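You operate a simulated robot arm through the tools that you are given. There is no shell and no other tool.

Carry out the task below with a simulated two-armed robot. There is one attempt and no reset: what you move stays moved.

## Task
Move the white cup out of the slopped milk, wipe it up and add about 60 ml more.
Fine: cup on the purple mat; white cloth and slim jar go back. Set down upright: slim jar.

It is judged by the outcome, as a careful person would: the job done as asked, and still so three seconds after it is handed in. It fails if anything else is knocked over, pushed out of place, dropped, spilled or broken. Flat cloth is picked up by pressing the open fingertips on it (5 to 10 N) and closing them slowly along it; thin cloth reads only 2 to 8 mm in the jaws.

## Robot
Two 7-joint arms with fingered hands on one trunk that stands fixed in place. Base frame: the origin is at the foot of the trunk, x ahead of it, y to its left, z up; the work surface is at about z = 750. Units: mm, degrees, N and s.
The left shoulder is at [70, 139, 1033], the right one opposite. With the tool pointing down near the work surface each hand reaches from about 460 to 840 mm from the base axis, measured 20 degrees to its own side. Payload 3.9 kg a hand.
Tool frame (each hand has its own): the origin (TCP) lies between the finger pads and is the grasp point; the fingertips stand 29 mm ahead of it; z points along the fingers, y is the line along which they close. Largest opening 100 mm; the body of the gripper starts 34 mm behind the TCP. The gripper is a hand of 5 fingers: y runs from the thumb to the fingers, the wrist lies at [-15, -105, -177] in the tool frame, and closing takes about 1.5 s.
Orientation is told as [roll, pitch, yaw] about the base's x, y, z axes, in that order, counted from this pose: with the fingers straight down and the wrist toward the robot, the tool's x, y and z point along [0, 1, 0], [1, 0, 0] and [0, 0, -1] of the base frame.

## Interface
- The arms move only by the tool step_arm. It takes "left_series", "right_series" or both (then of equal length, played together; a hand with none holds still); each is a list of rows, each a list of 6 numbers: the shift along the tool's x, y, z in units of 100 mm (1.0 is 100 mm), then the turn, a rotation vector about the tool's x, y, z in units of 90 degrees (1.0 is 90 degrees). In form: [[x, y, z, wx, wy, wz], ...]. A call has 1 to 20 rows; each row is the pose to reach, as a shift and turn from the pose commanded when the call began, along the tool's axes at that moment. "left_gripper" and "right_gripper" are, for a hand that has rows, the gripper command, from -1 (shut) to 1 (fully open), values between in proportion, set as the call begins (left out, the last holds). A call with a number of a shift or a turn outside -1 to 1 is refused whole. Each row takes 0.2 s and may step no farther than 50 mm and 8.6 degrees from the row before; otherwise, or with a gripper value out of range, the whole call is refused. A pose out of reach is approached as far as the arm can. The call stops where the force on the tool passes 40 N (or 10 N more than at its start, if that is more) or the arm is blocked; 0.2 s more then pass. The fingers move at their own pace (about 153 mm/s each) and stop on an object; they squeeze with about 28 N. The grip force told is the motor's: it shows also when the fingers shut on nothing. Time passes only in rows, and 0.2 s behind the last, so rows that repeat a pose let the fingers close. It gives the time, the measured TCP pose, the force on the tool (base axes), the opening and the grip force at its end, in the units of the frame above (readings bear some noise), with the torque about the TCP (base axes, N m) and any sound that the robot's microphone picked up.
- Cameras (640 x 400 px; columns grow to the right, rows downward): "scene" is now at [125.1, 42.8, 1351.5]; the picture's right is [0.52, -0.86, 0.00], its down [-0.50, -0.30, -0.81] and it looks along [0.69, 0.42, -0.59] (base axes); focal length 258 px, centre (320, 200). "left" rides on the left gripper at [-66, -86, -121] in its tool frame; the picture's right is [-0.76, -0.31, 0.58], its down [0.59, -0.70, 0.40] and it looks along [0.28, 0.64, 0.71] (tool axes); focal length 247 px, centre (320, 200). "right" rides on the right gripper at [66, -86, -121] in its tool frame; the picture's right is [-0.76, 0.31, -0.58], its down [-0.59, -0.70, 0.40] and it looks along [-0.28, 0.64, 0.71] (tool axes); focal length 247 px, centre (320, 200). There is no depth. A picture from a camera that has moved, and an enlarged one, comes with that camera's place and axes in the base frame and with its lens.
- snapshot(camera): a new picture of that camera. It takes no simulated time.
- move_column(by): slides the trunk up (or, below 0, down) by that many mm; the arms and the scene camera ride with it, the base frame stays. It gives what a move gives, with no picture.
- finger_targets(index, middle, ring, little, thumb_bend, thumb_turn, hand): sets how far each is bent, from 0 (flat) to 100 (curled in); at 30 the hand is open as for a grip, at 70 the pads meet at the TCP. One left out holds its place. A second passes; each finger stops where it meets its share of the squeeze, and holds until it gets a number again. A gripper value or a shape takes the hand back. It gives what a move gives, with no picture; readings hold the bend of each and the force on index, middle, ring, little, thumb and palm. thumb_turn goes from beside the hand (0) to across from the fingers (100), as for a grip.
- preshape(shape, hand): the hand has 5 fingers and takes this shape, open, in about a second: jaw (thumb against the fingers, like two jaws); tri (thumb and two fingers); tip (a fingertip pinch); poke (one finger out to press); point (the index stretched); flat (the hand flat); cup (the hand cupped); fist (a fist). The gripper value then closes the fingers along that shape, each until it touches; the sizes above hold for jaw. It gives what a move gives, with no picture.
- aim_head(pan, tilt): turns the head with the scene camera to pan (to the left, within 86 degrees either way) and tilt (down, from -29 to 69), counted from straight ahead of the robot. It gives what a move gives.
- zoom(camera, box): a new picture of the part [left, top, right, bottom] of that camera's present view, enlarged. It takes no simulated time.
- close_job(): hands the job in; it is judged then, once.

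Nothing tells you positions but the pictures and the camera data. Unless the task says otherwise, let go and move clear before handing in.

The tools are called after "Request:" as name(argument=value, ...) on one line, values as JSON. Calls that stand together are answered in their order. step_arm: Moves the arms, as the interface text tells. Its arguments: {"type":"object","properties":{"left_series":{"type":"array","items":{"type":"array","items":{"type":"number"}}},"left_gripper":{"type":"number"},"right_series":{"type":"array","items":{"type":"array","items":{"type":"number"}}},"right_gripper":{"type":"number"}},"required":[]} The other tools are called the same way: move_column (by) slides the trunk up or down; preshape (shape, hand) gives the hand a shape; finger_targets (index, middle, ring, little, thumb_bend, thumb_turn, hand) moves the fingers one by one; aim_head (pan, tilt) turns the head that bears the scene camera; snapshot (camera) takes a picture; zoom (camera, box) takes an enlarged picture of a part of a camera's view; close_job () hands the job in.

At the start:

```text
time_s: 0.0
left_position: [460.1, 416.7, 1196.1]
left_tool_rot: [0.1, -0.1, 17.3]
left_ft_force: [0.2, 0.0, -0.6]
left_moment: [0.0, -0.02, 0.03]
left_width: 99.8
left_grip_force: 0.0
left_shape: jaw
left_bend: [30.0, 30.0, 30.0, 30.0, 30.0, 98.0]
left_finger forces: [0.0, 0.0, 0.0, 0.0, 0.1, 0.1]
right_position: [497.7, -0.3, 1103.8]
right_tool_rot: [0.0, 0.0, 17.2]
right_ft_force: [-0.1, -0.2, -0.2]
right_moment: [-0.01, -0.03, 0.01]
right_width: 99.7
right_grip_force: 0.0
right_shape: jaw
right_bend: [30.0, 30.0, 30.0, 30.0, 30.0, 98.0]
right_finger forces: [0.0, 0.1, 0.0, 0.1, 0.0, 0.0]
trunk travel left (down, up): [-675.0, 165.0]
head pan, tilt: [31.2, 36.0]
```

scene: 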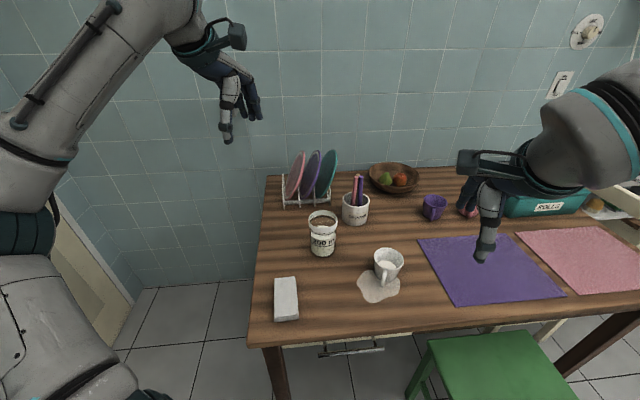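
right: 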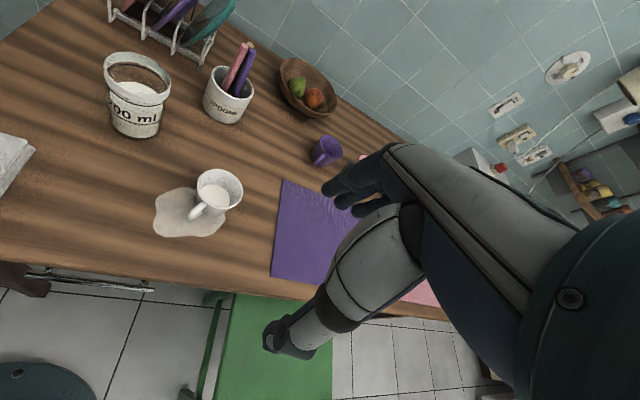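
left: 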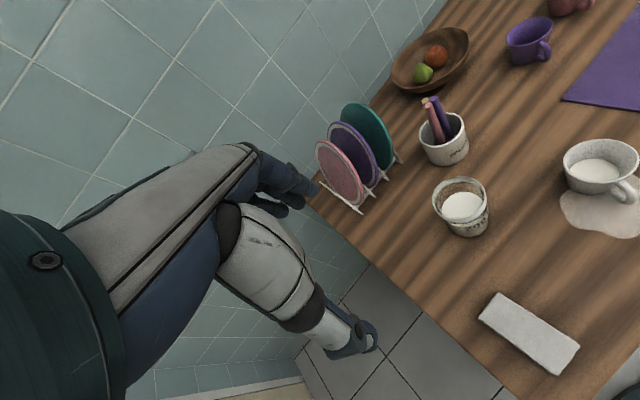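

I see the white cup standing in a milk puddle, with the jar marked "200 ml", a folded white cloth, and the purple mat to the right. I'll look closer before moving anything.

Request:
zoom(camera="scene", box=[250, 140, 450, 340])

Request:
zoom(camera="left", box=[400, 80, 640, 380])

Request:
zoom(camera="right", box=[60, 20, 260, 260])

Request:
zoom(camera="scene", box=[400, 140, 640, 320])

```text
2.00 times, centred on (350, 240) of scene
camera zoom: at [125.1, 42.8, 1351.5], right [0.52, -0.86, 0.0], down [-0.5, -0.3, -0.81], along [0.69, 0.42, -0.59], focal length 515 px, centre (260, 120)
```

zoom: 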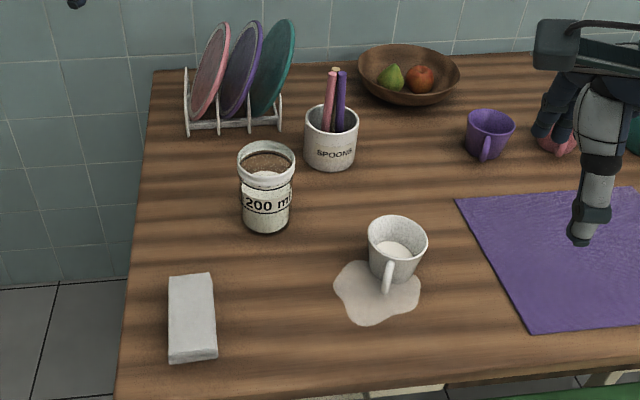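

```text
1.33 times, centred on (520, 230) of left
camera zoom: at [396.8, 327.5, 1316.8], right [-0.07, -0.81, -0.58], down [-0.85, 0.35, -0.4], along [0.53, 0.46, -0.71], focal length 329 px, centre (53, 160)
```

zoom: 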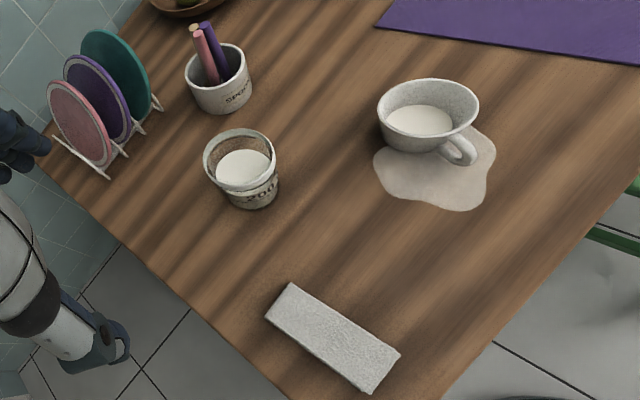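

```text
1.67 times, centred on (160, 140) of right
camera zoom: at [394.9, 36.3, 1224.6], right [0.52, -0.63, 0.58], down [-0.5, -0.77, -0.4], along [0.7, -0.08, -0.71], focal length 412 px, centre (587, 300)
```

zoom: 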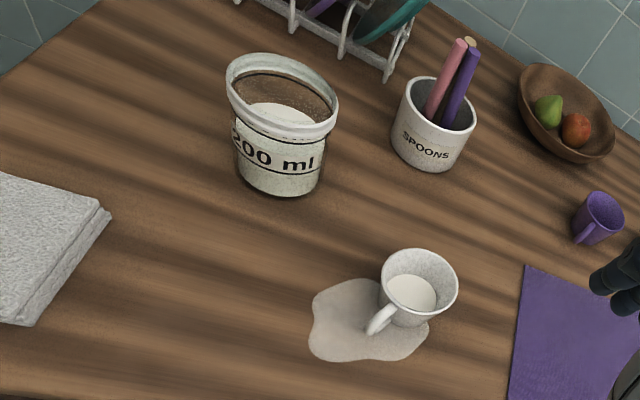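

```text
2.22 times, centred on (520, 230) of scene
camera zoom: at [125.1, 42.8, 1351.5], right [0.52, -0.86, 0.0], down [-0.5, -0.3, -0.81], along [0.69, 0.42, -0.59], focal length 573 px, centre (-124, 133)
```

zoom: 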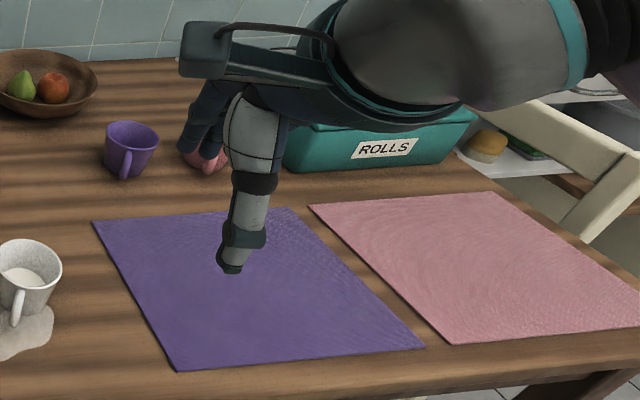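

The cup stands at about (617, 126) with its handle toward the robot. The jar is near (609, 326), the cloth near (406, 315), and the near part of the mat around (720, -85). First I'll move the right hand over the cup for a closer look and turn it so the thumb misses the handle.

Request:
step_arm(right_series=[[0.086, 0.15, 0.1, 0, 0, -0.084], [0.172, 0.3, 0.2, 0, 0, -0.168], [0.258, 0.45, 0.3, 0, 0, -0.252], [0.344, 0.6, 0.4, 0, 0, -0.336], [0.43, 0.755, 0.5, 0, 0, -0.42], [0.43, 0.755, 0.5, 0, 0, -0.42]], right_gripper=1)

```text
time_s: 1.4
left_position: [459.9, 415.8, 1195.4]
left_tool_rot: [0.1, 0.0, 17.3]
left_ft_force: [-0.3, 0.0, -0.2]
left_moment: [-0.01, -0.01, 0.0]
left_width: 99.7
left_grip_force: 0.1
left_shape: jaw
left_bend: [30.0, 30.0, 30.0, 30.0, 30.0, 98.0]
left_finger forces: [0.0, 0.0, 0.0, 0.0, 0.0, 0.1]
right_position: [525.9, 30.9, 1079.0]
right_tool_rot: [0.1, 0.1, 36.2]
right_ft_force: [-0.1, 0.6, 0.8]
right_moment: [0.0, 0.0, 0.05]
right_width: 99.6
right_grip_force: 0.1
right_shape: jaw
right_bend: [30.0, 30.0, 30.0, 30.0, 30.0, 98.0]
right_finger forces: [0.1, 0.0, 0.0, 0.1, 0.1, 0.0]
right hand out of reach, approached as far as the arm can: row 3, 4, 5, 6
trunk travel left (down, up): [-675.0, 165.0]
head pan, tilt: [31.2, 36.0]
```

The right hand stopped short, probably because it is still high. I'll lower it straight down first.

Request:
step_arm(right_series=[[0, 0, 0.2, 0, 0, 0], [0, 0, 0.4, 0, 0, 0], [0, 0, 0.6, 0, 0, 0], [0, 0, 0.8, 0, 0, 0], [0, 0, 1.0, 0, 0, 0]])

```text
time_s: 2.6
left_position: [459.5, 415.9, 1195.5]
left_tool_rot: [0.0, 0.1, 17.3]
left_ft_force: [-0.1, 0.1, -0.8]
left_moment: [-0.03, -0.03, 0.0]
left_width: 99.9
left_grip_force: 0.1
left_shape: jaw
left_bend: [30.0, 30.0, 30.0, 30.0, 30.0, 98.0]
left_finger forces: [0.0, 0.0, 0.1, 0.1, 0.0, 0.0]
right_position: [525.6, 29.5, 979.8]
right_tool_rot: [-0.1, -0.1, 36.1]
right_ft_force: [0.3, -0.5, -0.3]
right_moment: [0.02, -0.02, 0.01]
right_width: 99.8
right_grip_force: 0.0
right_shape: jaw
right_bend: [30.0, 30.0, 30.0, 30.0, 30.0, 98.0]
right_finger forces: [0.0, 0.0, 0.0, 0.0, 0.0, 0.1]
trunk travel left (down, up): [-675.0, 165.0]
head pan, tilt: [31.2, 36.0]
```

Request:
step_arm(right_series=[[0.036, 0.16, 0, 0, 0, -0.042], [0.072, 0.32, 0, 0, 0, -0.084], [0.108, 0.48, 0, 0, 0, -0.126], [0.144, 0.64, 0, 0, 0, -0.168], [0.18, 0.8, 0, 0, 0, -0.21]])

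Request:
snapshot(camera="right")

Request:
snapshot(camera="scene")

```text
time_s: 3.8
left_position: [458.7, 416.6, 1196.3]
left_tool_rot: [0.0, 0.0, 17.4]
left_ft_force: [0.6, -0.3, 0.5]
left_moment: [0.01, -0.01, 0.0]
left_width: 99.9
left_grip_force: 0.0
left_shape: jaw
left_bend: [30.0, 30.0, 30.0, 30.0, 30.0, 98.0]
left_finger forces: [0.0, 0.0, 0.0, 0.0, 0.1, 0.0]
right_position: [572.5, 80.2, 978.2]
right_tool_rot: [-2.0, -7.3, 40.2]
right_ft_force: [-0.4, -0.3, 0.4]
right_moment: [-0.01, 0.01, 0.01]
right_width: 99.6
right_grip_force: 0.0
right_shape: jaw
right_bend: [30.0, 30.0, 30.0, 30.0, 30.0, 98.0]
right_finger forces: [0.1, 0.0, 0.0, 0.0, 0.0, 0.0]
right hand out of reach, approached as far as the arm can: row 3, 4, 5
trunk travel left (down, up): [-675.0, 165.0]
head pan, tilt: [31.2, 36.0]
```

```text
taken
camera right: at [449.5, 69.7, 1083.5], right [0.65, -0.42, 0.64], down [-0.11, -0.88, -0.46], along [0.75, 0.23, -0.62], focal length 247 px, centre (320, 200)
```

right: 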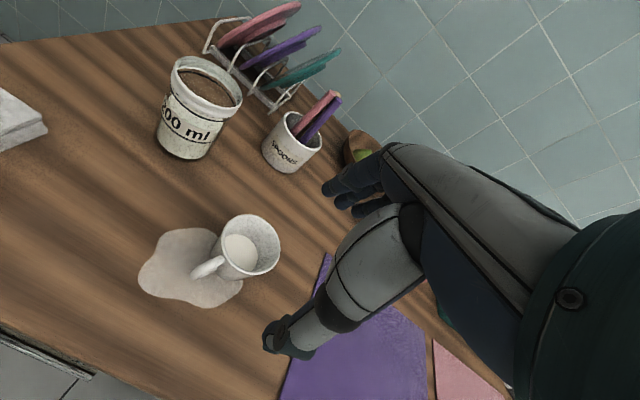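

```text
taken
camera scene: at [124.9, 41.9, 1351.5], right [0.52, -0.86, 0.0], down [-0.5, -0.3, -0.81], along [0.69, 0.42, -0.59], focal length 258 px, centre (320, 200)
```

scene: 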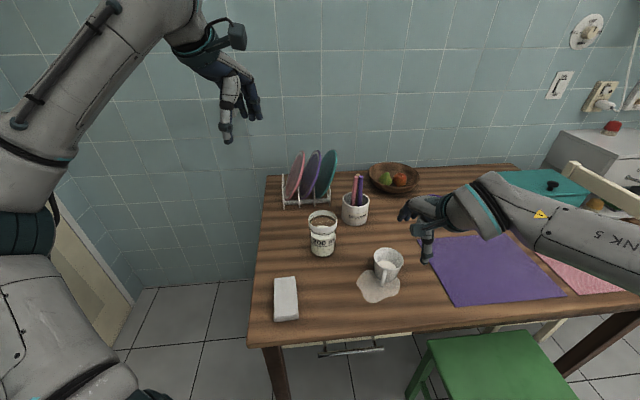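

The right hand reaches about yaw 40° up here. I'll lower it, straighten it and test the yaw again at a lower height.

Request:
step_arm(right_series=[[0, -0.06, 0.2, 0.02, 0.006, 0], [0, -0.12, 0.4, 0.04, 0.011, 0], [0, -0.18, 0.6, 0.06, 0.017, 0], [0, -0.25, 0.8, 0.081, 0.022, 0], [0, -0.25, 0.8, 0.081, 0.022, -0.05], [0, -0.25, 0.8, 0.081, 0.022, -0.1], [0, -0.25, 0.8, 0.081, 0.022, -0.15]])

```text
time_s: 5.4
left_position: [458.6, 416.3, 1196.1]
left_tool_rot: [0.0, 0.0, 17.3]
left_ft_force: [0.0, -0.1, 0.0]
left_moment: [0.0, 0.0, 0.04]
left_width: 99.6
left_grip_force: 0.1
left_shape: jaw
left_bend: [30.0, 30.0, 30.0, 30.0, 30.0, 98.0]
left_finger forces: [0.1, 0.0, 0.0, 0.0, 0.0, 0.0]
right_position: [564.0, 68.8, 896.0]
right_tool_rot: [-0.4, 0.3, 46.8]
right_ft_force: [-0.4, 0.2, -0.2]
right_moment: [-0.01, 0.0, 0.02]
right_width: 100.0
right_grip_force: 0.1
right_shape: jaw
right_bend: [30.0, 30.0, 30.0, 30.0, 30.0, 98.0]
right_finger forces: [0.1, 0.0, 0.0, 0.0, 0.1, 0.0]
right hand out of reach, approached as far as the arm can: row 7
trunk travel left (down, up): [-675.0, 165.0]
head pan, tilt: [31.2, 36.0]
```

Request:
zoom(camera="right", box=[100, 130, 340, 330])

Request:
zoom(camera="scene", box=[330, 200, 470, 320])

Request:
zoom(camera="left", box=[520, 80, 640, 260])

```text
2.00 times, centred on (220, 230) of right
camera zoom: at [455.0, 52.9, 1015.4], right [0.76, -0.29, 0.58], down [-0.05, -0.92, -0.39], along [0.65, 0.27, -0.71], focal length 494 px, centre (520, 140)
```

zoom: 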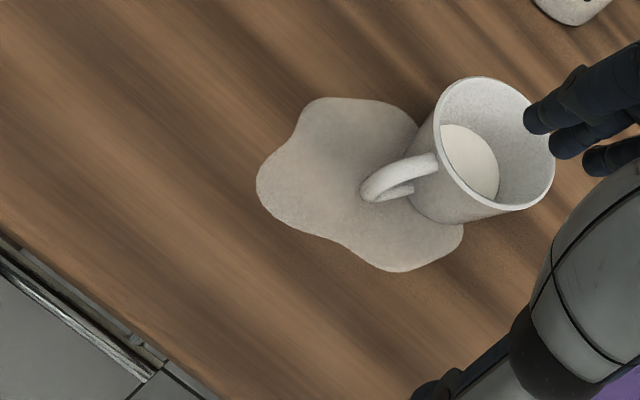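

```text
3.33 times, centred on (400, 260) of scene
camera zoom: at [125.0, 42.8, 1351.5], right [0.52, -0.86, 0.0], down [-0.5, -0.3, -0.81], along [0.69, 0.42, -0.59], focal length 859 px, centre (53, 0)
```

zoom: 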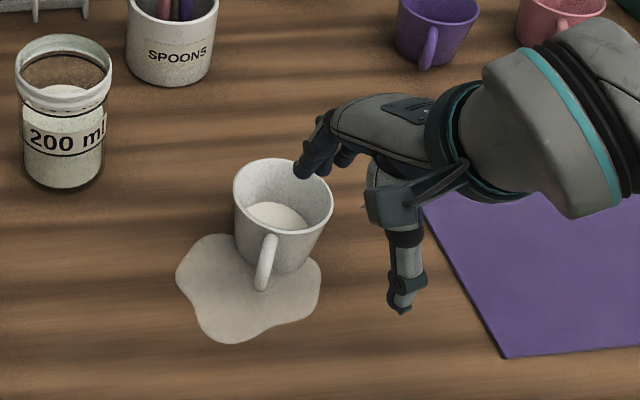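

```text
2.22 times, centred on (580, 170) of left
camera zoom: at [396.7, 327.5, 1316.9], right [-0.07, -0.81, -0.58], down [-0.85, 0.35, -0.4], along [0.53, 0.46, -0.71], focal length 549 px, centre (-258, 267)
```

zoom: 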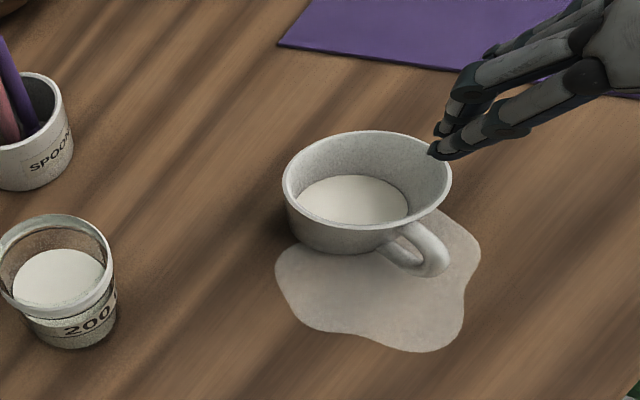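

The cup rim centre works out to (621, 128, 815) with about 80 mm diameter, and the handle points along 189°. I'll bring the hand over it at yaw 47°, with the fingertips still above the rim.

Request:
step_arm(right_series=[[0, 0.16, 0.08, 0, 0, 0], [0, 0.32, 0.16, 0, 0, 0], [0, 0.48, 0.24, 0, 0, 0], [0, 0.64, 0.32, 0, 0, 0], [-0.01, 0.82, 0.36, 0, 0, 0]])

Request:
snapshot(camera="right")

Request:
zoom(camera="scene", box=[330, 200, 470, 320])

Request:
zoom(camera="left", box=[520, 80, 640, 260])

```text
time_s: 6.6
left_position: [458.8, 416.0, 1196.5]
left_tool_rot: [0.0, 0.0, 17.3]
left_ft_force: [-1.1, -0.1, -1.1]
left_moment: [0.0, -0.02, 0.03]
left_width: 99.8
left_grip_force: 0.1
left_shape: jaw
left_bend: [30.0, 30.0, 30.0, 30.0, 30.0, 98.0]
left_finger forces: [0.0, 0.0, 0.1, 0.1, 0.0, 0.1]
right_position: [589.6, 99.2, 875.2]
right_tool_rot: [-0.4, 0.2, 46.8]
right_ft_force: [0.2, -0.4, -0.3]
right_moment: [0.0, -0.01, -0.01]
right_width: 99.8
right_grip_force: 0.1
right_shape: jaw
right_bend: [30.0, 30.0, 30.0, 30.0, 30.0, 98.0]
right_finger forces: [0.1, 0.1, 0.1, 0.0, 0.0, 0.0]
right hand out of reach, approached as far as the arm can: row 3, 4, 5
trunk travel left (down, up): [-675.0, 165.0]
head pan, tilt: [31.2, 36.0]
```

```text
taken
camera right: at [482.8, 82.1, 994.8], right [0.76, -0.29, 0.58], down [-0.05, -0.92, -0.39], along [0.65, 0.27, -0.71], focal length 247 px, centre (320, 200)
```

right: 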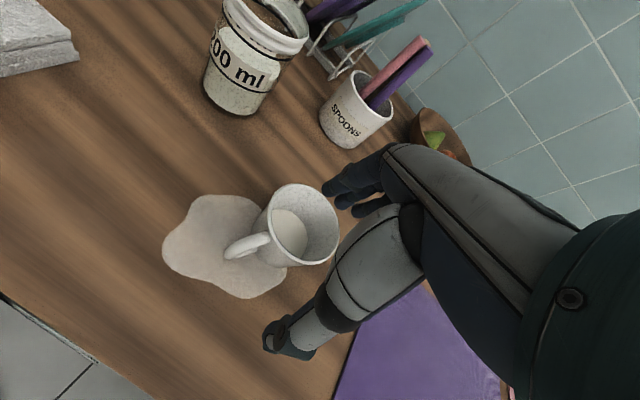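

```text
3.33 times, centred on (400, 260) of scene
camera zoom: at [125.2, 43.0, 1351.4], right [0.52, -0.86, 0.0], down [-0.5, -0.3, -0.81], along [0.69, 0.42, -0.59], focal length 859 px, centre (53, 0)
```

zoom: 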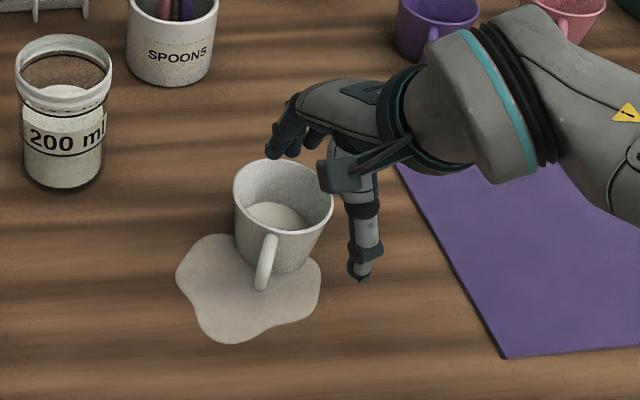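

```text
2.22 times, centred on (580, 170) of left
camera zoom: at [396.9, 327.6, 1316.7], right [-0.07, -0.81, -0.58], down [-0.85, 0.35, -0.4], along [0.53, 0.46, -0.71], focal length 549 px, centre (-258, 267)
```

zoom: 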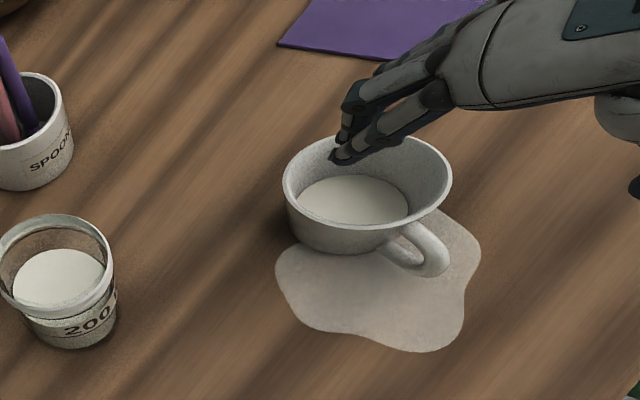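

The reach limit seems tied to hand height relative to the trunk, so I'll raise the trunk and have the arms work lower.

Request:
move_column(by=120)

Request:
step_arm(right_series=[[0, 0.0, 0.25, 0, 0, 0], [0, 0.0, 0.5, 0, 0, 0], [0, 0.0, 0.75, 0, 0, 0], [0, 0.0, 1.0, 0, 0, 0], [0, 0.1, 1.0, 0, 0, 0], [0, 0.2, 1.0, 0, 0, 0], [0, 0.3, 1.0, 0, 0, 0], [0, 0.38, 1.0, 0, 0, 0], [-0.02, 0.425, 1.0, 0, 0, 0]])

```text
time_s: 8.1
left_position: [460.5, 415.6, 1316.0]
left_tool_rot: [0.0, 0.0, 17.3]
left_ft_force: [0.7, 0.0, -0.3]
left_moment: [-0.03, 0.02, -0.01]
left_width: 99.7
left_grip_force: 0.0
left_shape: jaw
left_bend: [30.0, 30.0, 30.0, 30.0, 30.0, 98.0]
left_finger forces: [0.1, 0.0, 0.0, 0.0, 0.0, 0.0]
right_position: [591.0, 98.6, 994.8]
right_tool_rot: [-0.4, 0.3, 46.8]
right_ft_force: [0.5, -0.3, 0.1]
right_moment: [0.0, -0.03, 0.02]
right_width: 99.7
right_grip_force: 0.0
right_shape: jaw
right_bend: [30.0, 30.0, 30.0, 30.0, 30.0, 98.0]
right_finger forces: [0.0, 0.0, 0.0, 0.1, 0.0, 0.1]
trunk travel left (down, up): [-795.0, 45.0]
head pan, tilt: [31.2, 36.0]
```

```text
time_s: 10.1
left_position: [459.4, 415.2, 1317.2]
left_tool_rot: [0.0, 0.0, 17.3]
left_ft_force: [-0.1, 0.3, -0.5]
left_moment: [0.04, 0.01, -0.01]
left_width: 99.8
left_grip_force: 0.0
left_shape: jaw
left_bend: [30.0, 30.0, 30.0, 30.0, 30.0, 98.0]
left_finger forces: [0.0, 0.0, 0.0, 0.0, 0.0, 0.0]
right_position: [616.9, 125.7, 894.1]
right_tool_rot: [-0.4, 0.3, 46.8]
right_ft_force: [0.1, 0.1, -0.3]
right_moment: [-0.03, -0.01, 0.02]
right_width: 99.7
right_grip_force: 0.0
right_shape: jaw
right_bend: [30.0, 30.0, 30.0, 30.0, 30.0, 98.0]
right_finger forces: [0.0, 0.0, 0.1, 0.0, 0.0, 0.1]
right hand out of reach, approached as far as the arm can: row 9
trunk travel left (down, up): [-795.0, 45.0]
head pan, tilt: [31.2, 36.0]
```

That worked. Next I'll lower to just above the rim, finish centring and check from all cameras.

Request:
step_arm(right_series=[[0, 0.0, 0.15, 0, 0, 0], [-0.01, 0.02, 0.3, 0, 0, 0], [-0.015, 0.045, 0.4, 0, 0, 0], [-0.015, 0.045, 0.4, 0, 0, 0]])

Request:
snapshot(camera="right")

Request:
zoom(camera="scene", box=[330, 200, 470, 320])

Request:
snapshot(camera="left")

```text
time_s: 11.1
left_position: [459.3, 415.2, 1316.3]
left_tool_rot: [-0.1, 0.0, 17.3]
left_ft_force: [1.1, 0.4, 0.2]
left_moment: [-0.01, -0.02, 0.0]
left_width: 99.9
left_grip_force: 0.0
left_shape: jaw
left_bend: [30.0, 30.0, 30.0, 30.0, 30.0, 98.0]
left_finger forces: [0.0, 0.0, 0.0, 0.1, 0.0, 0.0]
right_position: [620.9, 127.5, 854.2]
right_tool_rot: [-0.4, 0.3, 46.7]
right_ft_force: [-0.4, -0.7, -0.3]
right_moment: [0.04, 0.0, 0.02]
right_width: 100.0
right_grip_force: 0.1
right_shape: jaw
right_bend: [30.0, 30.0, 30.0, 30.0, 30.0, 98.0]
right_finger forces: [0.1, 0.0, 0.0, 0.0, 0.1, 0.1]
trunk travel left (down, up): [-795.0, 45.0]
head pan, tilt: [31.2, 36.0]
```

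```text
taken
camera right: at [512.7, 110.2, 974.3], right [0.76, -0.29, 0.58], down [-0.05, -0.92, -0.39], along [0.65, 0.27, -0.71], focal length 247 px, centre (320, 200)
```

right: 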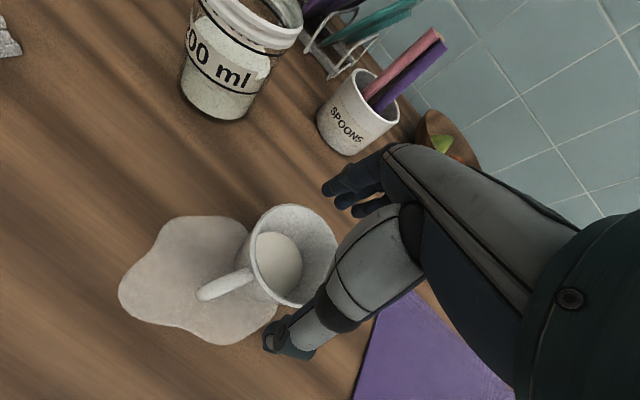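

```text
3.33 times, centred on (400, 260) of scene
camera zoom: at [125.1, 42.5, 1471.5], right [0.52, -0.86, 0.0], down [-0.5, -0.3, -0.81], along [0.69, 0.42, -0.59], focal length 859 px, centre (53, 0)
```

zoom: 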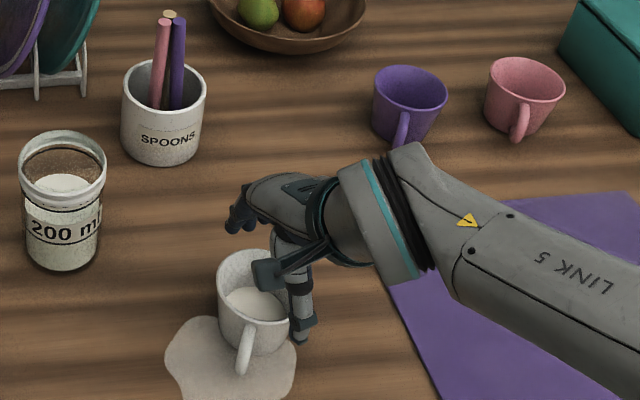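

```text
taken
camera left: at [396.8, 327.2, 1436.9], right [-0.07, -0.81, -0.58], down [-0.85, 0.35, -0.4], along [0.53, 0.46, -0.71], focal length 247 px, centre (320, 200)
```

left: 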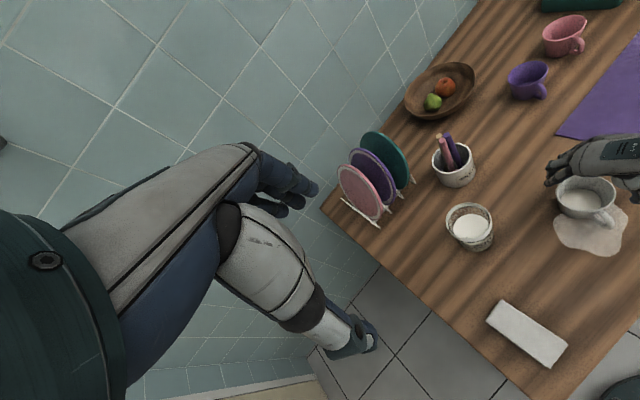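

Request:
zoom(camera="right", box=[180, 170, 380, 370])

```text
2.00 times, centred on (280, 270) of right
camera zoom: at [512.7, 110.2, 974.3], right [0.76, -0.29, 0.58], down [-0.05, -0.92, -0.39], along [0.65, 0.27, -0.71], focal length 494 px, centre (400, 60)
```

zoom: 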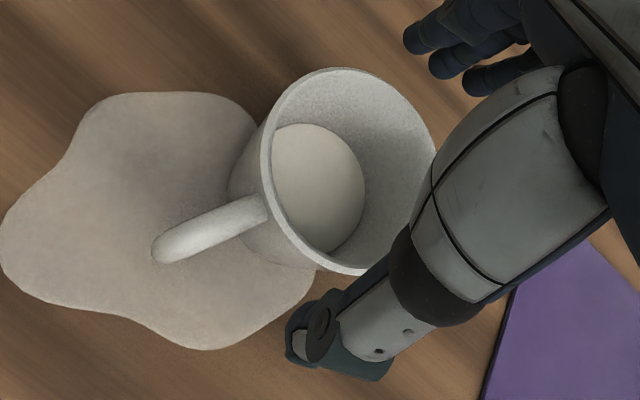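

My rim estimate matches the camera projection to within about 1 mm, and the thumb clears the handle by about 33 mm. I'll descend in two stages.

Request:
step_arm(right_series=[[0, 0, 0.06, 0, 0, 0], [0, 0, 0.12, 0, 0, 0], [0, 0, 0.18, 0, 0, 0], [0, 0, 0.24, 0, 0, 0], [0, 0, 0.3, 0, 0, 0]])

Request:
zoom(camera="right", box=[180, 170, 380, 370])

Request:
zoom(camera="scene", box=[350, 230, 430, 330])

Request:
zoom(camera="left", box=[520, 120, 640, 280])

```text
time_s: 12.3
left_position: [458.5, 415.9, 1315.4]
left_tool_rot: [0.0, 0.0, 17.3]
left_ft_force: [-0.7, 0.2, -0.2]
left_moment: [0.02, -0.02, 0.02]
left_width: 99.8
left_grip_force: 0.0
left_shape: jaw
left_bend: [30.0, 30.0, 30.0, 30.0, 30.0, 98.0]
left_finger forces: [0.0, 0.0, 0.0, 0.1, 0.0, 0.0]
right_position: [620.7, 126.4, 824.0]
right_tool_rot: [-0.4, 0.3, 46.8]
right_ft_force: [-0.9, 0.3, -0.3]
right_moment: [0.0, 0.02, 0.03]
right_width: 100.2
right_grip_force: 0.1
right_shape: jaw
right_bend: [30.0, 30.0, 30.0, 30.0, 30.0, 98.0]
right_finger forces: [0.0, 0.0, 0.0, 0.1, 0.0, 0.0]
trunk travel left (down, up): [-795.0, 45.0]
head pan, tilt: [31.2, 36.0]
```

```text
2.00 times, centred on (280, 270) of right
camera zoom: at [512.6, 110.4, 944.5], right [0.76, -0.29, 0.58], down [-0.05, -0.92, -0.39], along [0.65, 0.27, -0.71], focal length 494 px, centre (400, 60)
```

zoom: 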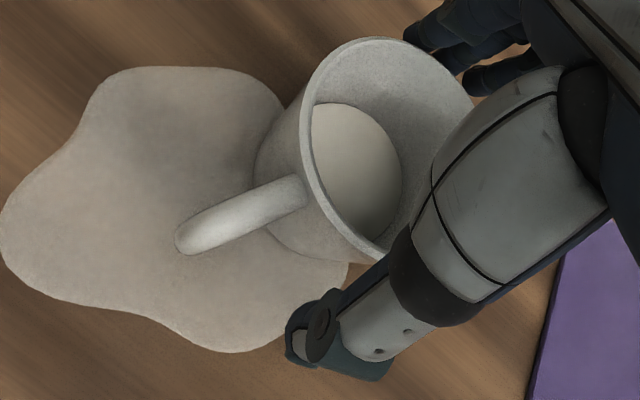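

```text
4.00 times, centred on (390, 280) of scene
camera zoom: at [125.2, 42.9, 1471.5], right [0.52, -0.86, 0.0], down [-0.5, -0.3, -0.81], along [0.69, 0.42, -0.59], focal length 1031 px, centre (40, -120)
```

zoom: 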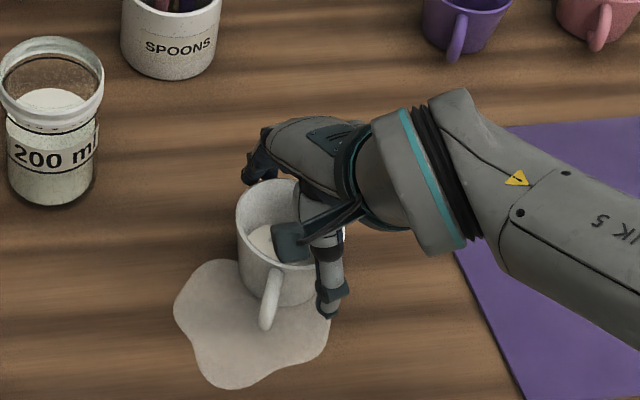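

```text
2.50 times, centred on (580, 200) of left
camera zoom: at [396.8, 327.5, 1436.8], right [-0.07, -0.81, -0.58], down [-0.85, 0.35, -0.4], along [0.53, 0.46, -0.71], focal length 617 px, centre (-330, 200)
```

zoom: 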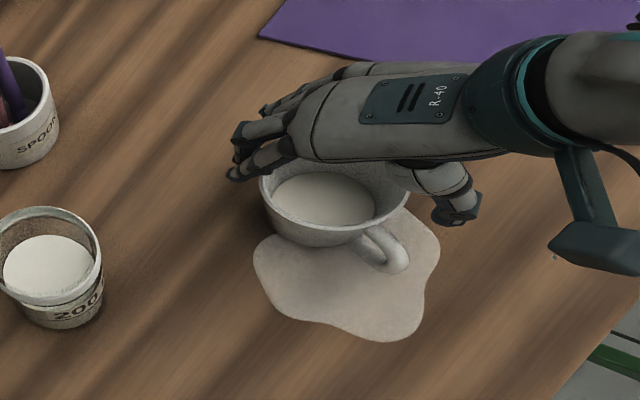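

Request:
step_arm(right_series=[[0, 0, 0.06, 0, 0, 0], [0, 0, 0.12, 0, 0, 0], [0, 0, 0.18, 0, 0, 0], [0, 0, 0.24, 0, 0, 0], [0, 0, 0.31, 0, 0, 0], [0, 0, 0.31, 0, 0, 0]])

Request:
zoom(camera="right", box=[180, 170, 380, 370])

Request:
zoom(camera="scene", box=[350, 230, 430, 330])

Request:
zoom(camera="left", box=[520, 120, 640, 280])

```text
time_s: 13.7
left_position: [458.9, 415.5, 1315.4]
left_tool_rot: [0.0, 0.1, 17.3]
left_ft_force: [-0.2, -0.8, 0.0]
left_moment: [0.03, -0.02, -0.02]
left_width: 99.8
left_grip_force: 0.1
left_shape: jaw
left_bend: [30.0, 30.0, 30.0, 30.0, 30.0, 98.0]
left_finger forces: [0.0, 0.0, 0.0, 0.0, 0.0, 0.1]
right_position: [619.6, 126.6, 813.7]
right_tool_rot: [-0.5, 0.2, 46.7]
right_ft_force: [0.2, 3.2, 3.9]
right_moment: [0.11, -0.07, 0.07]
right_width: 99.9
right_grip_force: 0.1
right_shape: jaw
right_bend: [29.0, 30.0, 30.0, 30.0, 30.0, 98.0]
right_finger forces: [3.5, 0.0, 0.0, 0.0, 0.0, 0.0]
right hand out of reach, approached as far as the arm can: row 3, 4, 5, 6
trunk travel left (down, up): [-795.0, 45.0]
head pan, tilt: [31.2, 36.0]
```

```text
2.00 times, centred on (280, 270) of right
camera zoom: at [512.3, 110.4, 933.0], right [0.76, -0.29, 0.58], down [-0.05, -0.92, -0.39], along [0.65, 0.27, -0.71], focal length 494 px, centre (400, 60)
```

zoom: 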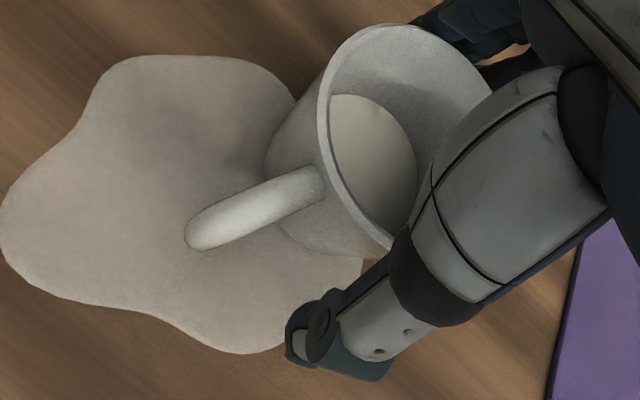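

```text
4.00 times, centred on (390, 280) of scene
camera zoom: at [124.5, 43.1, 1471.5], right [0.52, -0.86, 0.0], down [-0.5, -0.3, -0.81], along [0.69, 0.42, -0.59], focal length 1031 px, centre (40, -120)
```

zoom: 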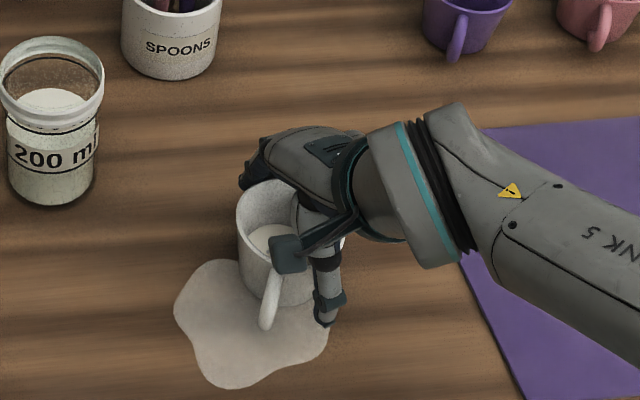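

```text
2.50 times, centred on (580, 200) of left
camera zoom: at [396.2, 327.8, 1436.9], right [-0.07, -0.81, -0.58], down [-0.85, 0.35, -0.4], along [0.53, 0.46, -0.71], focal length 617 px, centre (-330, 200)
```

zoom: 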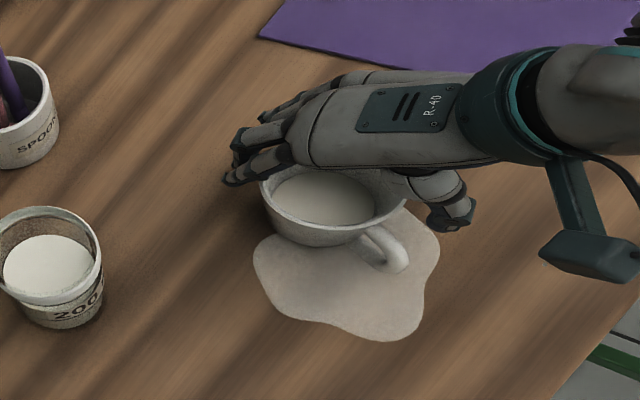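

The index finger touched the rim and the arm is also at its low limit here. I'll lift slightly and open the fingers wider than the normal grip opening.

Request:
step_arm(right_series=[[0, 0.01, -0.06, 0, 0, 0], [0, 0.01, -0.14, 0, 0, 0]])

Request:
finger_targets(hand="right", index=12, middle=12, ring=12, little=12, thumb_bend=24)

Request:
zoom(camera="right", box=[180, 150, 380, 350])

Request:
zoom(camera="left", box=[520, 120, 640, 280])

Request:
zoom(camera="scene", box=[350, 230, 430, 330])

```text
time_s: 14.3
left_position: [458.0, 415.3, 1316.3]
left_tool_rot: [0.0, 0.0, 17.4]
left_ft_force: [0.3, 0.9, -0.8]
left_moment: [0.02, 0.01, 0.0]
left_width: 99.8
left_grip_force: 0.2
left_shape: jaw
left_bend: [30.0, 30.0, 30.0, 30.0, 30.0, 98.0]
left_finger forces: [0.0, 0.0, 0.0, 0.0, 0.1, 0.0]
right_position: [620.5, 127.6, 827.1]
right_tool_rot: [-0.5, 0.3, 46.7]
right_ft_force: [-0.8, 0.8, 0.4]
right_moment: [0.0, 0.0, 0.01]
right_width: 99.7
right_grip_force: 0.1
right_shape: jaw
right_bend: [30.0, 30.0, 30.0, 30.0, 30.0, 98.0]
right_finger forces: [0.0, 0.1, 0.1, 0.1, 0.0, 0.1]
trunk travel left (down, up): [-795.0, 45.0]
head pan, tilt: [31.2, 36.0]
```

```text
time_s: 15.3
left_position: [459.3, 415.8, 1315.8]
left_tool_rot: [0.0, 0.0, 17.3]
left_ft_force: [0.0, 0.5, 0.2]
left_moment: [0.0, 0.01, -0.01]
left_width: 100.1
left_grip_force: 0.1
left_shape: jaw
left_bend: [30.0, 30.0, 30.0, 30.0, 30.0, 98.0]
left_finger forces: [0.0, 0.1, 0.0, 0.0, 0.1, 0.0]
right_position: [621.0, 128.2, 825.8]
right_tool_rot: [-0.4, 0.3, 46.6]
right_ft_force: [-0.5, -0.7, -0.1]
right_moment: [0.0, -0.04, 0.02]
right_width: 125.5
right_grip_force: 0.1
right_shape: fingers
right_bend: [12.0, 12.0, 12.0, 12.0, 24.0, 98.0]
right_finger forces: [0.1, 0.0, 0.0, 0.1, 0.0, 0.0]
trunk travel left (down, up): [-795.0, 45.0]
head pan, tilt: [31.2, 36.0]
```

```text
2.00 times, centred on (280, 250) of right
camera zoom: at [512.8, 111.0, 946.9], right [0.76, -0.29, 0.58], down [-0.05, -0.92, -0.39], along [0.65, 0.27, -0.71], focal length 494 px, centre (400, 100)
```

zoom: 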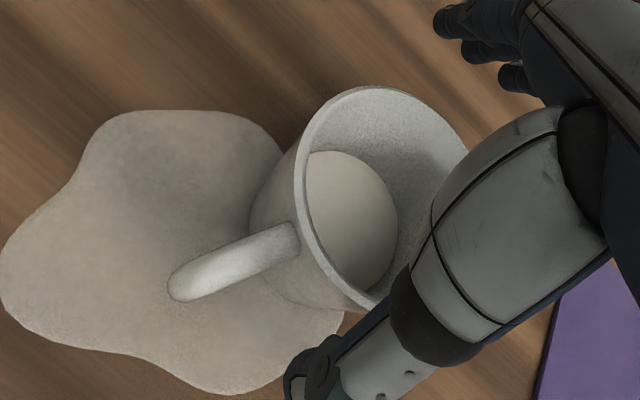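

```text
2.50 times, centred on (580, 200) of left
camera zoom: at [396.7, 327.5, 1436.8], right [-0.07, -0.81, -0.58], down [-0.85, 0.35, -0.4], along [0.53, 0.46, -0.71], focal length 617 px, centre (-330, 200)
```

zoom: 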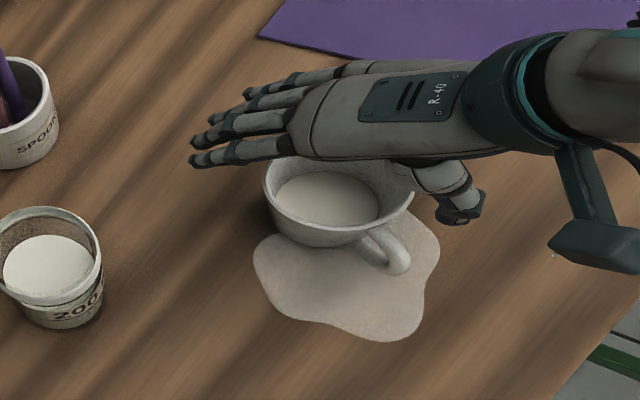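

```text
4.00 times, centred on (390, 280) of scene
camera zoom: at [125.0, 42.9, 1471.5], right [0.52, -0.86, 0.0], down [-0.5, -0.3, -0.81], along [0.69, 0.42, -0.59], focal length 1031 px, centre (40, -120)
```

zoom: 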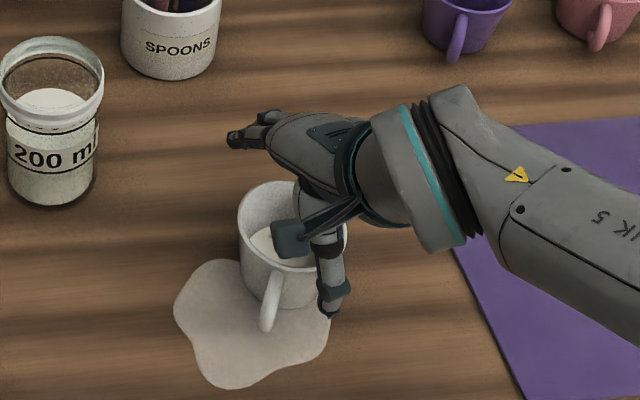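

The fingers slope inward toward the palm, so a slightly wider finger opening should let the rim in. I'll set an intermediate opening and descend in small steps.

Request:
finger_targets(hand="right", index=20, middle=20, ring=20, little=20, thumb_bend=28)

Request:
step_arm(right_series=[[0, 0, 0.06, 0, 0, 0], [0, 0, 0.12, 0, 0, 0], [0, 0, 0.18, 0, 0, 0], [0, 0, 0.24, 0, 0, 0]])

Request:
zoom(camera="left", box=[520, 120, 640, 280])

Request:
zoom(camera="right", box=[180, 150, 380, 350])

```text
time_s: 16.3
left_position: [460.0, 416.7, 1315.8]
left_tool_rot: [0.0, 0.0, 17.4]
left_ft_force: [0.4, 0.1, -0.3]
left_moment: [0.01, 0.01, 0.01]
left_width: 99.8
left_grip_force: 0.0
left_shape: jaw
left_bend: [30.0, 30.0, 30.0, 30.0, 30.0, 98.0]
left_finger forces: [0.0, 0.0, 0.1, 0.0, 0.1, 0.1]
right_position: [621.5, 128.1, 826.1]
right_tool_rot: [-0.5, 0.3, 46.8]
right_ft_force: [-1.0, 0.3, -1.1]
right_moment: [-0.03, 0.0, -0.01]
right_width: 113.8
right_grip_force: 0.1
right_shape: fingers
right_bend: [20.0, 20.0, 20.0, 20.0, 28.0, 98.0]
right_finger forces: [0.1, 0.1, 0.1, 0.0, 0.0, 0.0]
trunk travel left (down, up): [-795.0, 45.0]
head pan, tilt: [31.2, 36.0]
```

```text
time_s: 17.3
left_position: [458.2, 415.4, 1316.4]
left_tool_rot: [0.0, 0.0, 17.2]
left_ft_force: [-0.4, 0.6, 0.2]
left_moment: [-0.03, 0.01, 0.06]
left_width: 99.5
left_grip_force: 0.1
left_shape: jaw
left_bend: [30.0, 30.0, 30.0, 30.0, 30.0, 98.0]
left_finger forces: [0.0, 0.0, 0.1, 0.0, 0.0, 0.0]
right_position: [620.8, 127.5, 809.3]
right_tool_rot: [-0.5, 0.2, 46.7]
right_ft_force: [-0.4, 0.2, -0.2]
right_moment: [0.04, 0.01, 0.0]
right_width: 113.6
right_grip_force: 0.0
right_shape: fingers
right_bend: [20.0, 20.0, 20.0, 20.0, 28.0, 98.0]
right_finger forces: [0.0, 0.1, 0.0, 0.1, 0.0, 0.1]
right hand out of reach, approached as far as the arm can: row 4
trunk travel left (down, up): [-795.0, 45.0]
head pan, tilt: [31.2, 36.0]
```

```text
2.50 times, centred on (580, 200) of left
camera zoom: at [396.7, 327.5, 1436.8], right [-0.07, -0.81, -0.58], down [-0.85, 0.35, -0.4], along [0.53, 0.46, -0.71], focal length 617 px, centre (-330, 200)
```

zoom: 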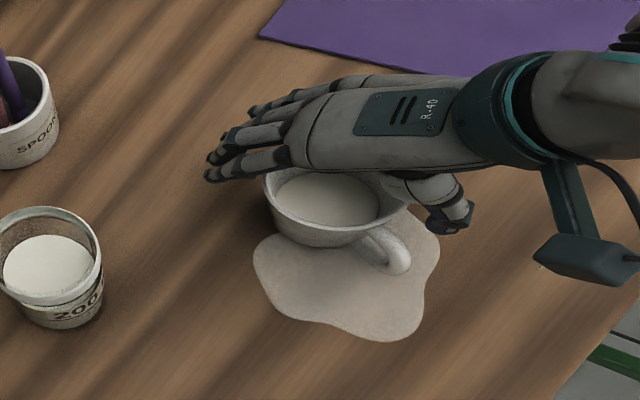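

```text
2.00 times, centred on (280, 250) of right
camera zoom: at [512.6, 110.8, 928.4], right [0.76, -0.29, 0.58], down [-0.05, -0.92, -0.39], along [0.65, 0.27, -0.71], focal length 494 px, centre (400, 100)
```

zoom: 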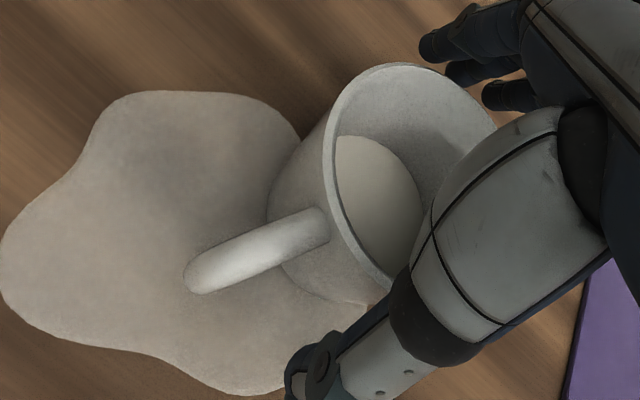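

There's no contact at z=809, but the arm is at its lower limit there. I'll lower the trunk a little to bring the hand down further.

Request:
move_column(by=-8)

Request:
zoom(camera="right", box=[180, 150, 380, 350])

Request:
zoom(camera="left", box=[520, 120, 640, 280])

```text
time_s: 17.9
left_position: [459.1, 415.6, 1307.7]
left_tool_rot: [0.0, 0.0, 17.3]
left_ft_force: [1.0, 0.2, 0.4]
left_moment: [0.02, -0.03, -0.01]
left_width: 99.8
left_grip_force: 0.0
left_shape: jaw
left_bend: [30.0, 30.0, 30.0, 30.0, 30.0, 98.0]
left_finger forces: [0.1, 0.1, 0.0, 0.0, 0.0, 0.0]
right_position: [619.9, 126.7, 800.0]
right_tool_rot: [-0.5, 0.2, 46.7]
right_ft_force: [0.5, -1.1, 0.2]
right_moment: [0.04, 0.0, -0.02]
right_width: 114.2
right_grip_force: 0.2
right_shape: fingers
right_bend: [20.0, 20.0, 20.0, 20.0, 28.0, 98.0]
right_finger forces: [0.1, 0.0, 0.1, 0.1, 0.1, 0.1]
trunk travel left (down, up): [-787.0, 53.0]
head pan, tilt: [31.2, 36.0]
```

```text
2.00 times, centred on (280, 250) of right
camera zoom: at [512.7, 110.8, 920.4], right [0.76, -0.29, 0.58], down [-0.05, -0.92, -0.39], along [0.65, 0.27, -0.71], focal length 494 px, centre (400, 100)
```

zoom: 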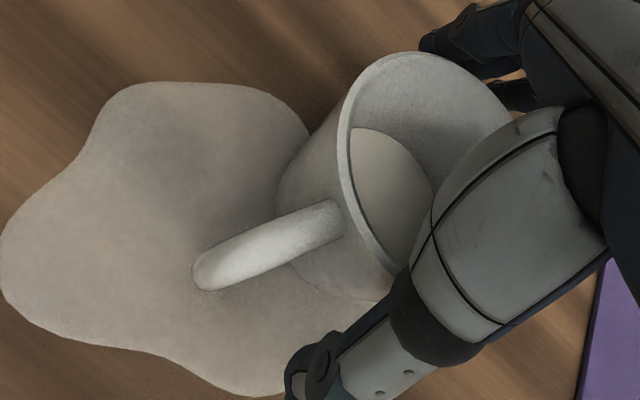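

```text
2.50 times, centred on (580, 200) of left
camera zoom: at [396.8, 327.6, 1428.7], right [-0.07, -0.81, -0.58], down [-0.85, 0.35, -0.4], along [0.53, 0.46, -0.71], focal length 617 px, centre (-330, 200)
```

zoom: 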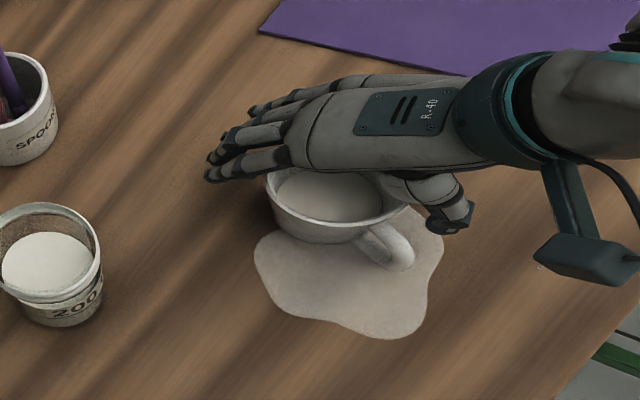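

Request:
move_column(by=-5)

Request:
finger_targets(hand="right", index=30, middle=30, ring=30, little=30, thumb_bend=34)

```text
time_s: 18.4
left_position: [459.6, 416.1, 1303.6]
left_tool_rot: [0.1, 0.0, 17.3]
left_ft_force: [-0.9, -0.2, 0.0]
left_moment: [0.02, 0.01, -0.01]
left_width: 99.8
left_grip_force: 0.0
left_shape: jaw
left_bend: [30.0, 30.0, 30.0, 30.0, 30.0, 98.0]
left_finger forces: [0.1, 0.0, 0.0, 0.0, 0.0, 0.1]
right_position: [621.2, 128.7, 795.2]
right_tool_rot: [-0.5, 0.2, 46.7]
right_ft_force: [0.1, -0.2, -0.4]
right_moment: [0.01, -0.01, 0.01]
right_width: 114.1
right_grip_force: 0.0
right_shape: fingers
right_bend: [20.0, 20.0, 20.0, 20.0, 28.0, 98.0]
right_finger forces: [0.1, 0.0, 0.0, 0.0, 0.0, 0.0]
trunk travel left (down, up): [-782.0, 58.0]
head pan, tilt: [31.2, 36.0]
```

```text
time_s: 19.4
left_position: [459.0, 416.2, 1302.8]
left_tool_rot: [0.0, 0.0, 17.3]
left_ft_force: [0.5, 0.0, -0.1]
left_moment: [-0.02, -0.02, 0.01]
left_width: 99.8
left_grip_force: 0.1
left_shape: jaw
left_bend: [30.0, 30.0, 30.0, 30.0, 30.0, 98.0]
left_finger forces: [0.0, 0.1, 0.0, 0.0, 0.1, 0.0]
right_position: [619.9, 128.4, 796.0]
right_tool_rot: [-0.6, 0.2, 46.8]
right_ft_force: [0.9, 1.1, 3.2]
right_moment: [0.03, -0.02, -0.05]
right_width: 98.2
right_grip_force: 2.9
right_shape: fingers
right_bend: [29.0, 30.0, 30.0, 30.0, 33.0, 98.0]
right_finger forces: [4.2, 0.0, 0.0, 0.0, 2.3, 0.1]
trunk travel left (down, up): [-782.0, 58.0]
head pan, tilt: [31.2, 36.0]
```

The index finger and thumb have just met the cup on both sides. I'll close fully and check.

Request:
finger_targets(hand="right", index=60, middle=60, ring=60, little=60, thumb_bend=60)

Request:
zoom(camera="right", box=[180, 150, 380, 350])

Request:
zoom(camera="left", box=[520, 120, 640, 280])

Request:
zoom(camera="scene", box=[350, 230, 430, 330])

```text
time_s: 20.4
left_position: [459.1, 416.0, 1303.4]
left_tool_rot: [0.1, 0.1, 17.3]
left_ft_force: [0.4, -0.2, -0.3]
left_moment: [0.02, -0.02, 0.01]
left_width: 100.0
left_grip_force: 0.1
left_shape: jaw
left_bend: [30.0, 30.0, 30.0, 30.0, 30.0, 98.0]
left_finger forces: [0.1, 0.0, 0.0, 0.1, 0.0, 0.1]
right_position: [622.1, 127.0, 796.4]
right_tool_rot: [-0.6, 0.1, 46.8]
right_ft_force: [2.3, 2.3, 6.2]
right_moment: [0.17, -0.24, 0.04]
right_width: 86.8
right_grip_force: 31.9
right_shape: fingers
right_bend: [30.0, 52.0, 56.0, 60.0, 53.0, 95.0]
right_finger forces: [18.5, 7.4, 5.8, 0.0, 32.6, 0.0]
trunk travel left (down, up): [-782.0, 58.0]
head pan, tilt: [31.2, 36.0]
```

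```text
2.00 times, centred on (280, 250) of right
camera zoom: at [512.3, 110.9, 916.1], right [0.76, -0.29, 0.58], down [-0.05, -0.92, -0.39], along [0.65, 0.27, -0.71], focal length 494 px, centre (400, 100)
```

zoom: 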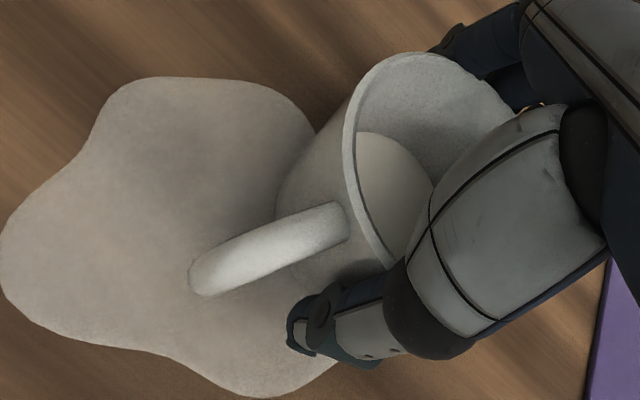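

```text
2.50 times, centred on (580, 200) of left
camera zoom: at [396.0, 327.5, 1424.1], right [-0.07, -0.81, -0.58], down [-0.85, 0.35, -0.4], along [0.53, 0.46, -0.71], focal length 617 px, centre (-330, 200)
```

zoom: 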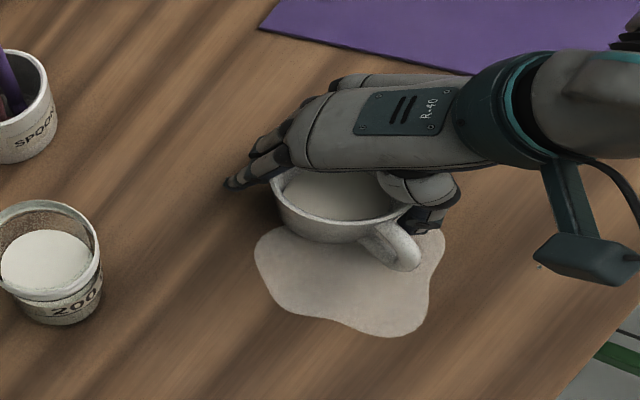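

```text
4.00 times, centred on (390, 280) of scene
camera zoom: at [124.3, 42.9, 1458.6], right [0.52, -0.86, 0.0], down [-0.5, -0.3, -0.81], along [0.69, 0.42, -0.59], focal length 1031 px, centre (40, -120)
```

zoom: 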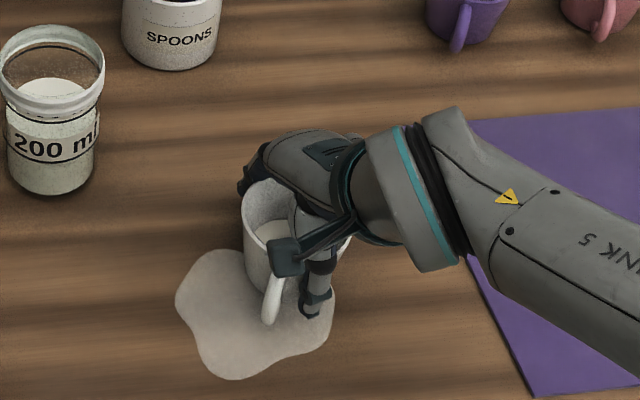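

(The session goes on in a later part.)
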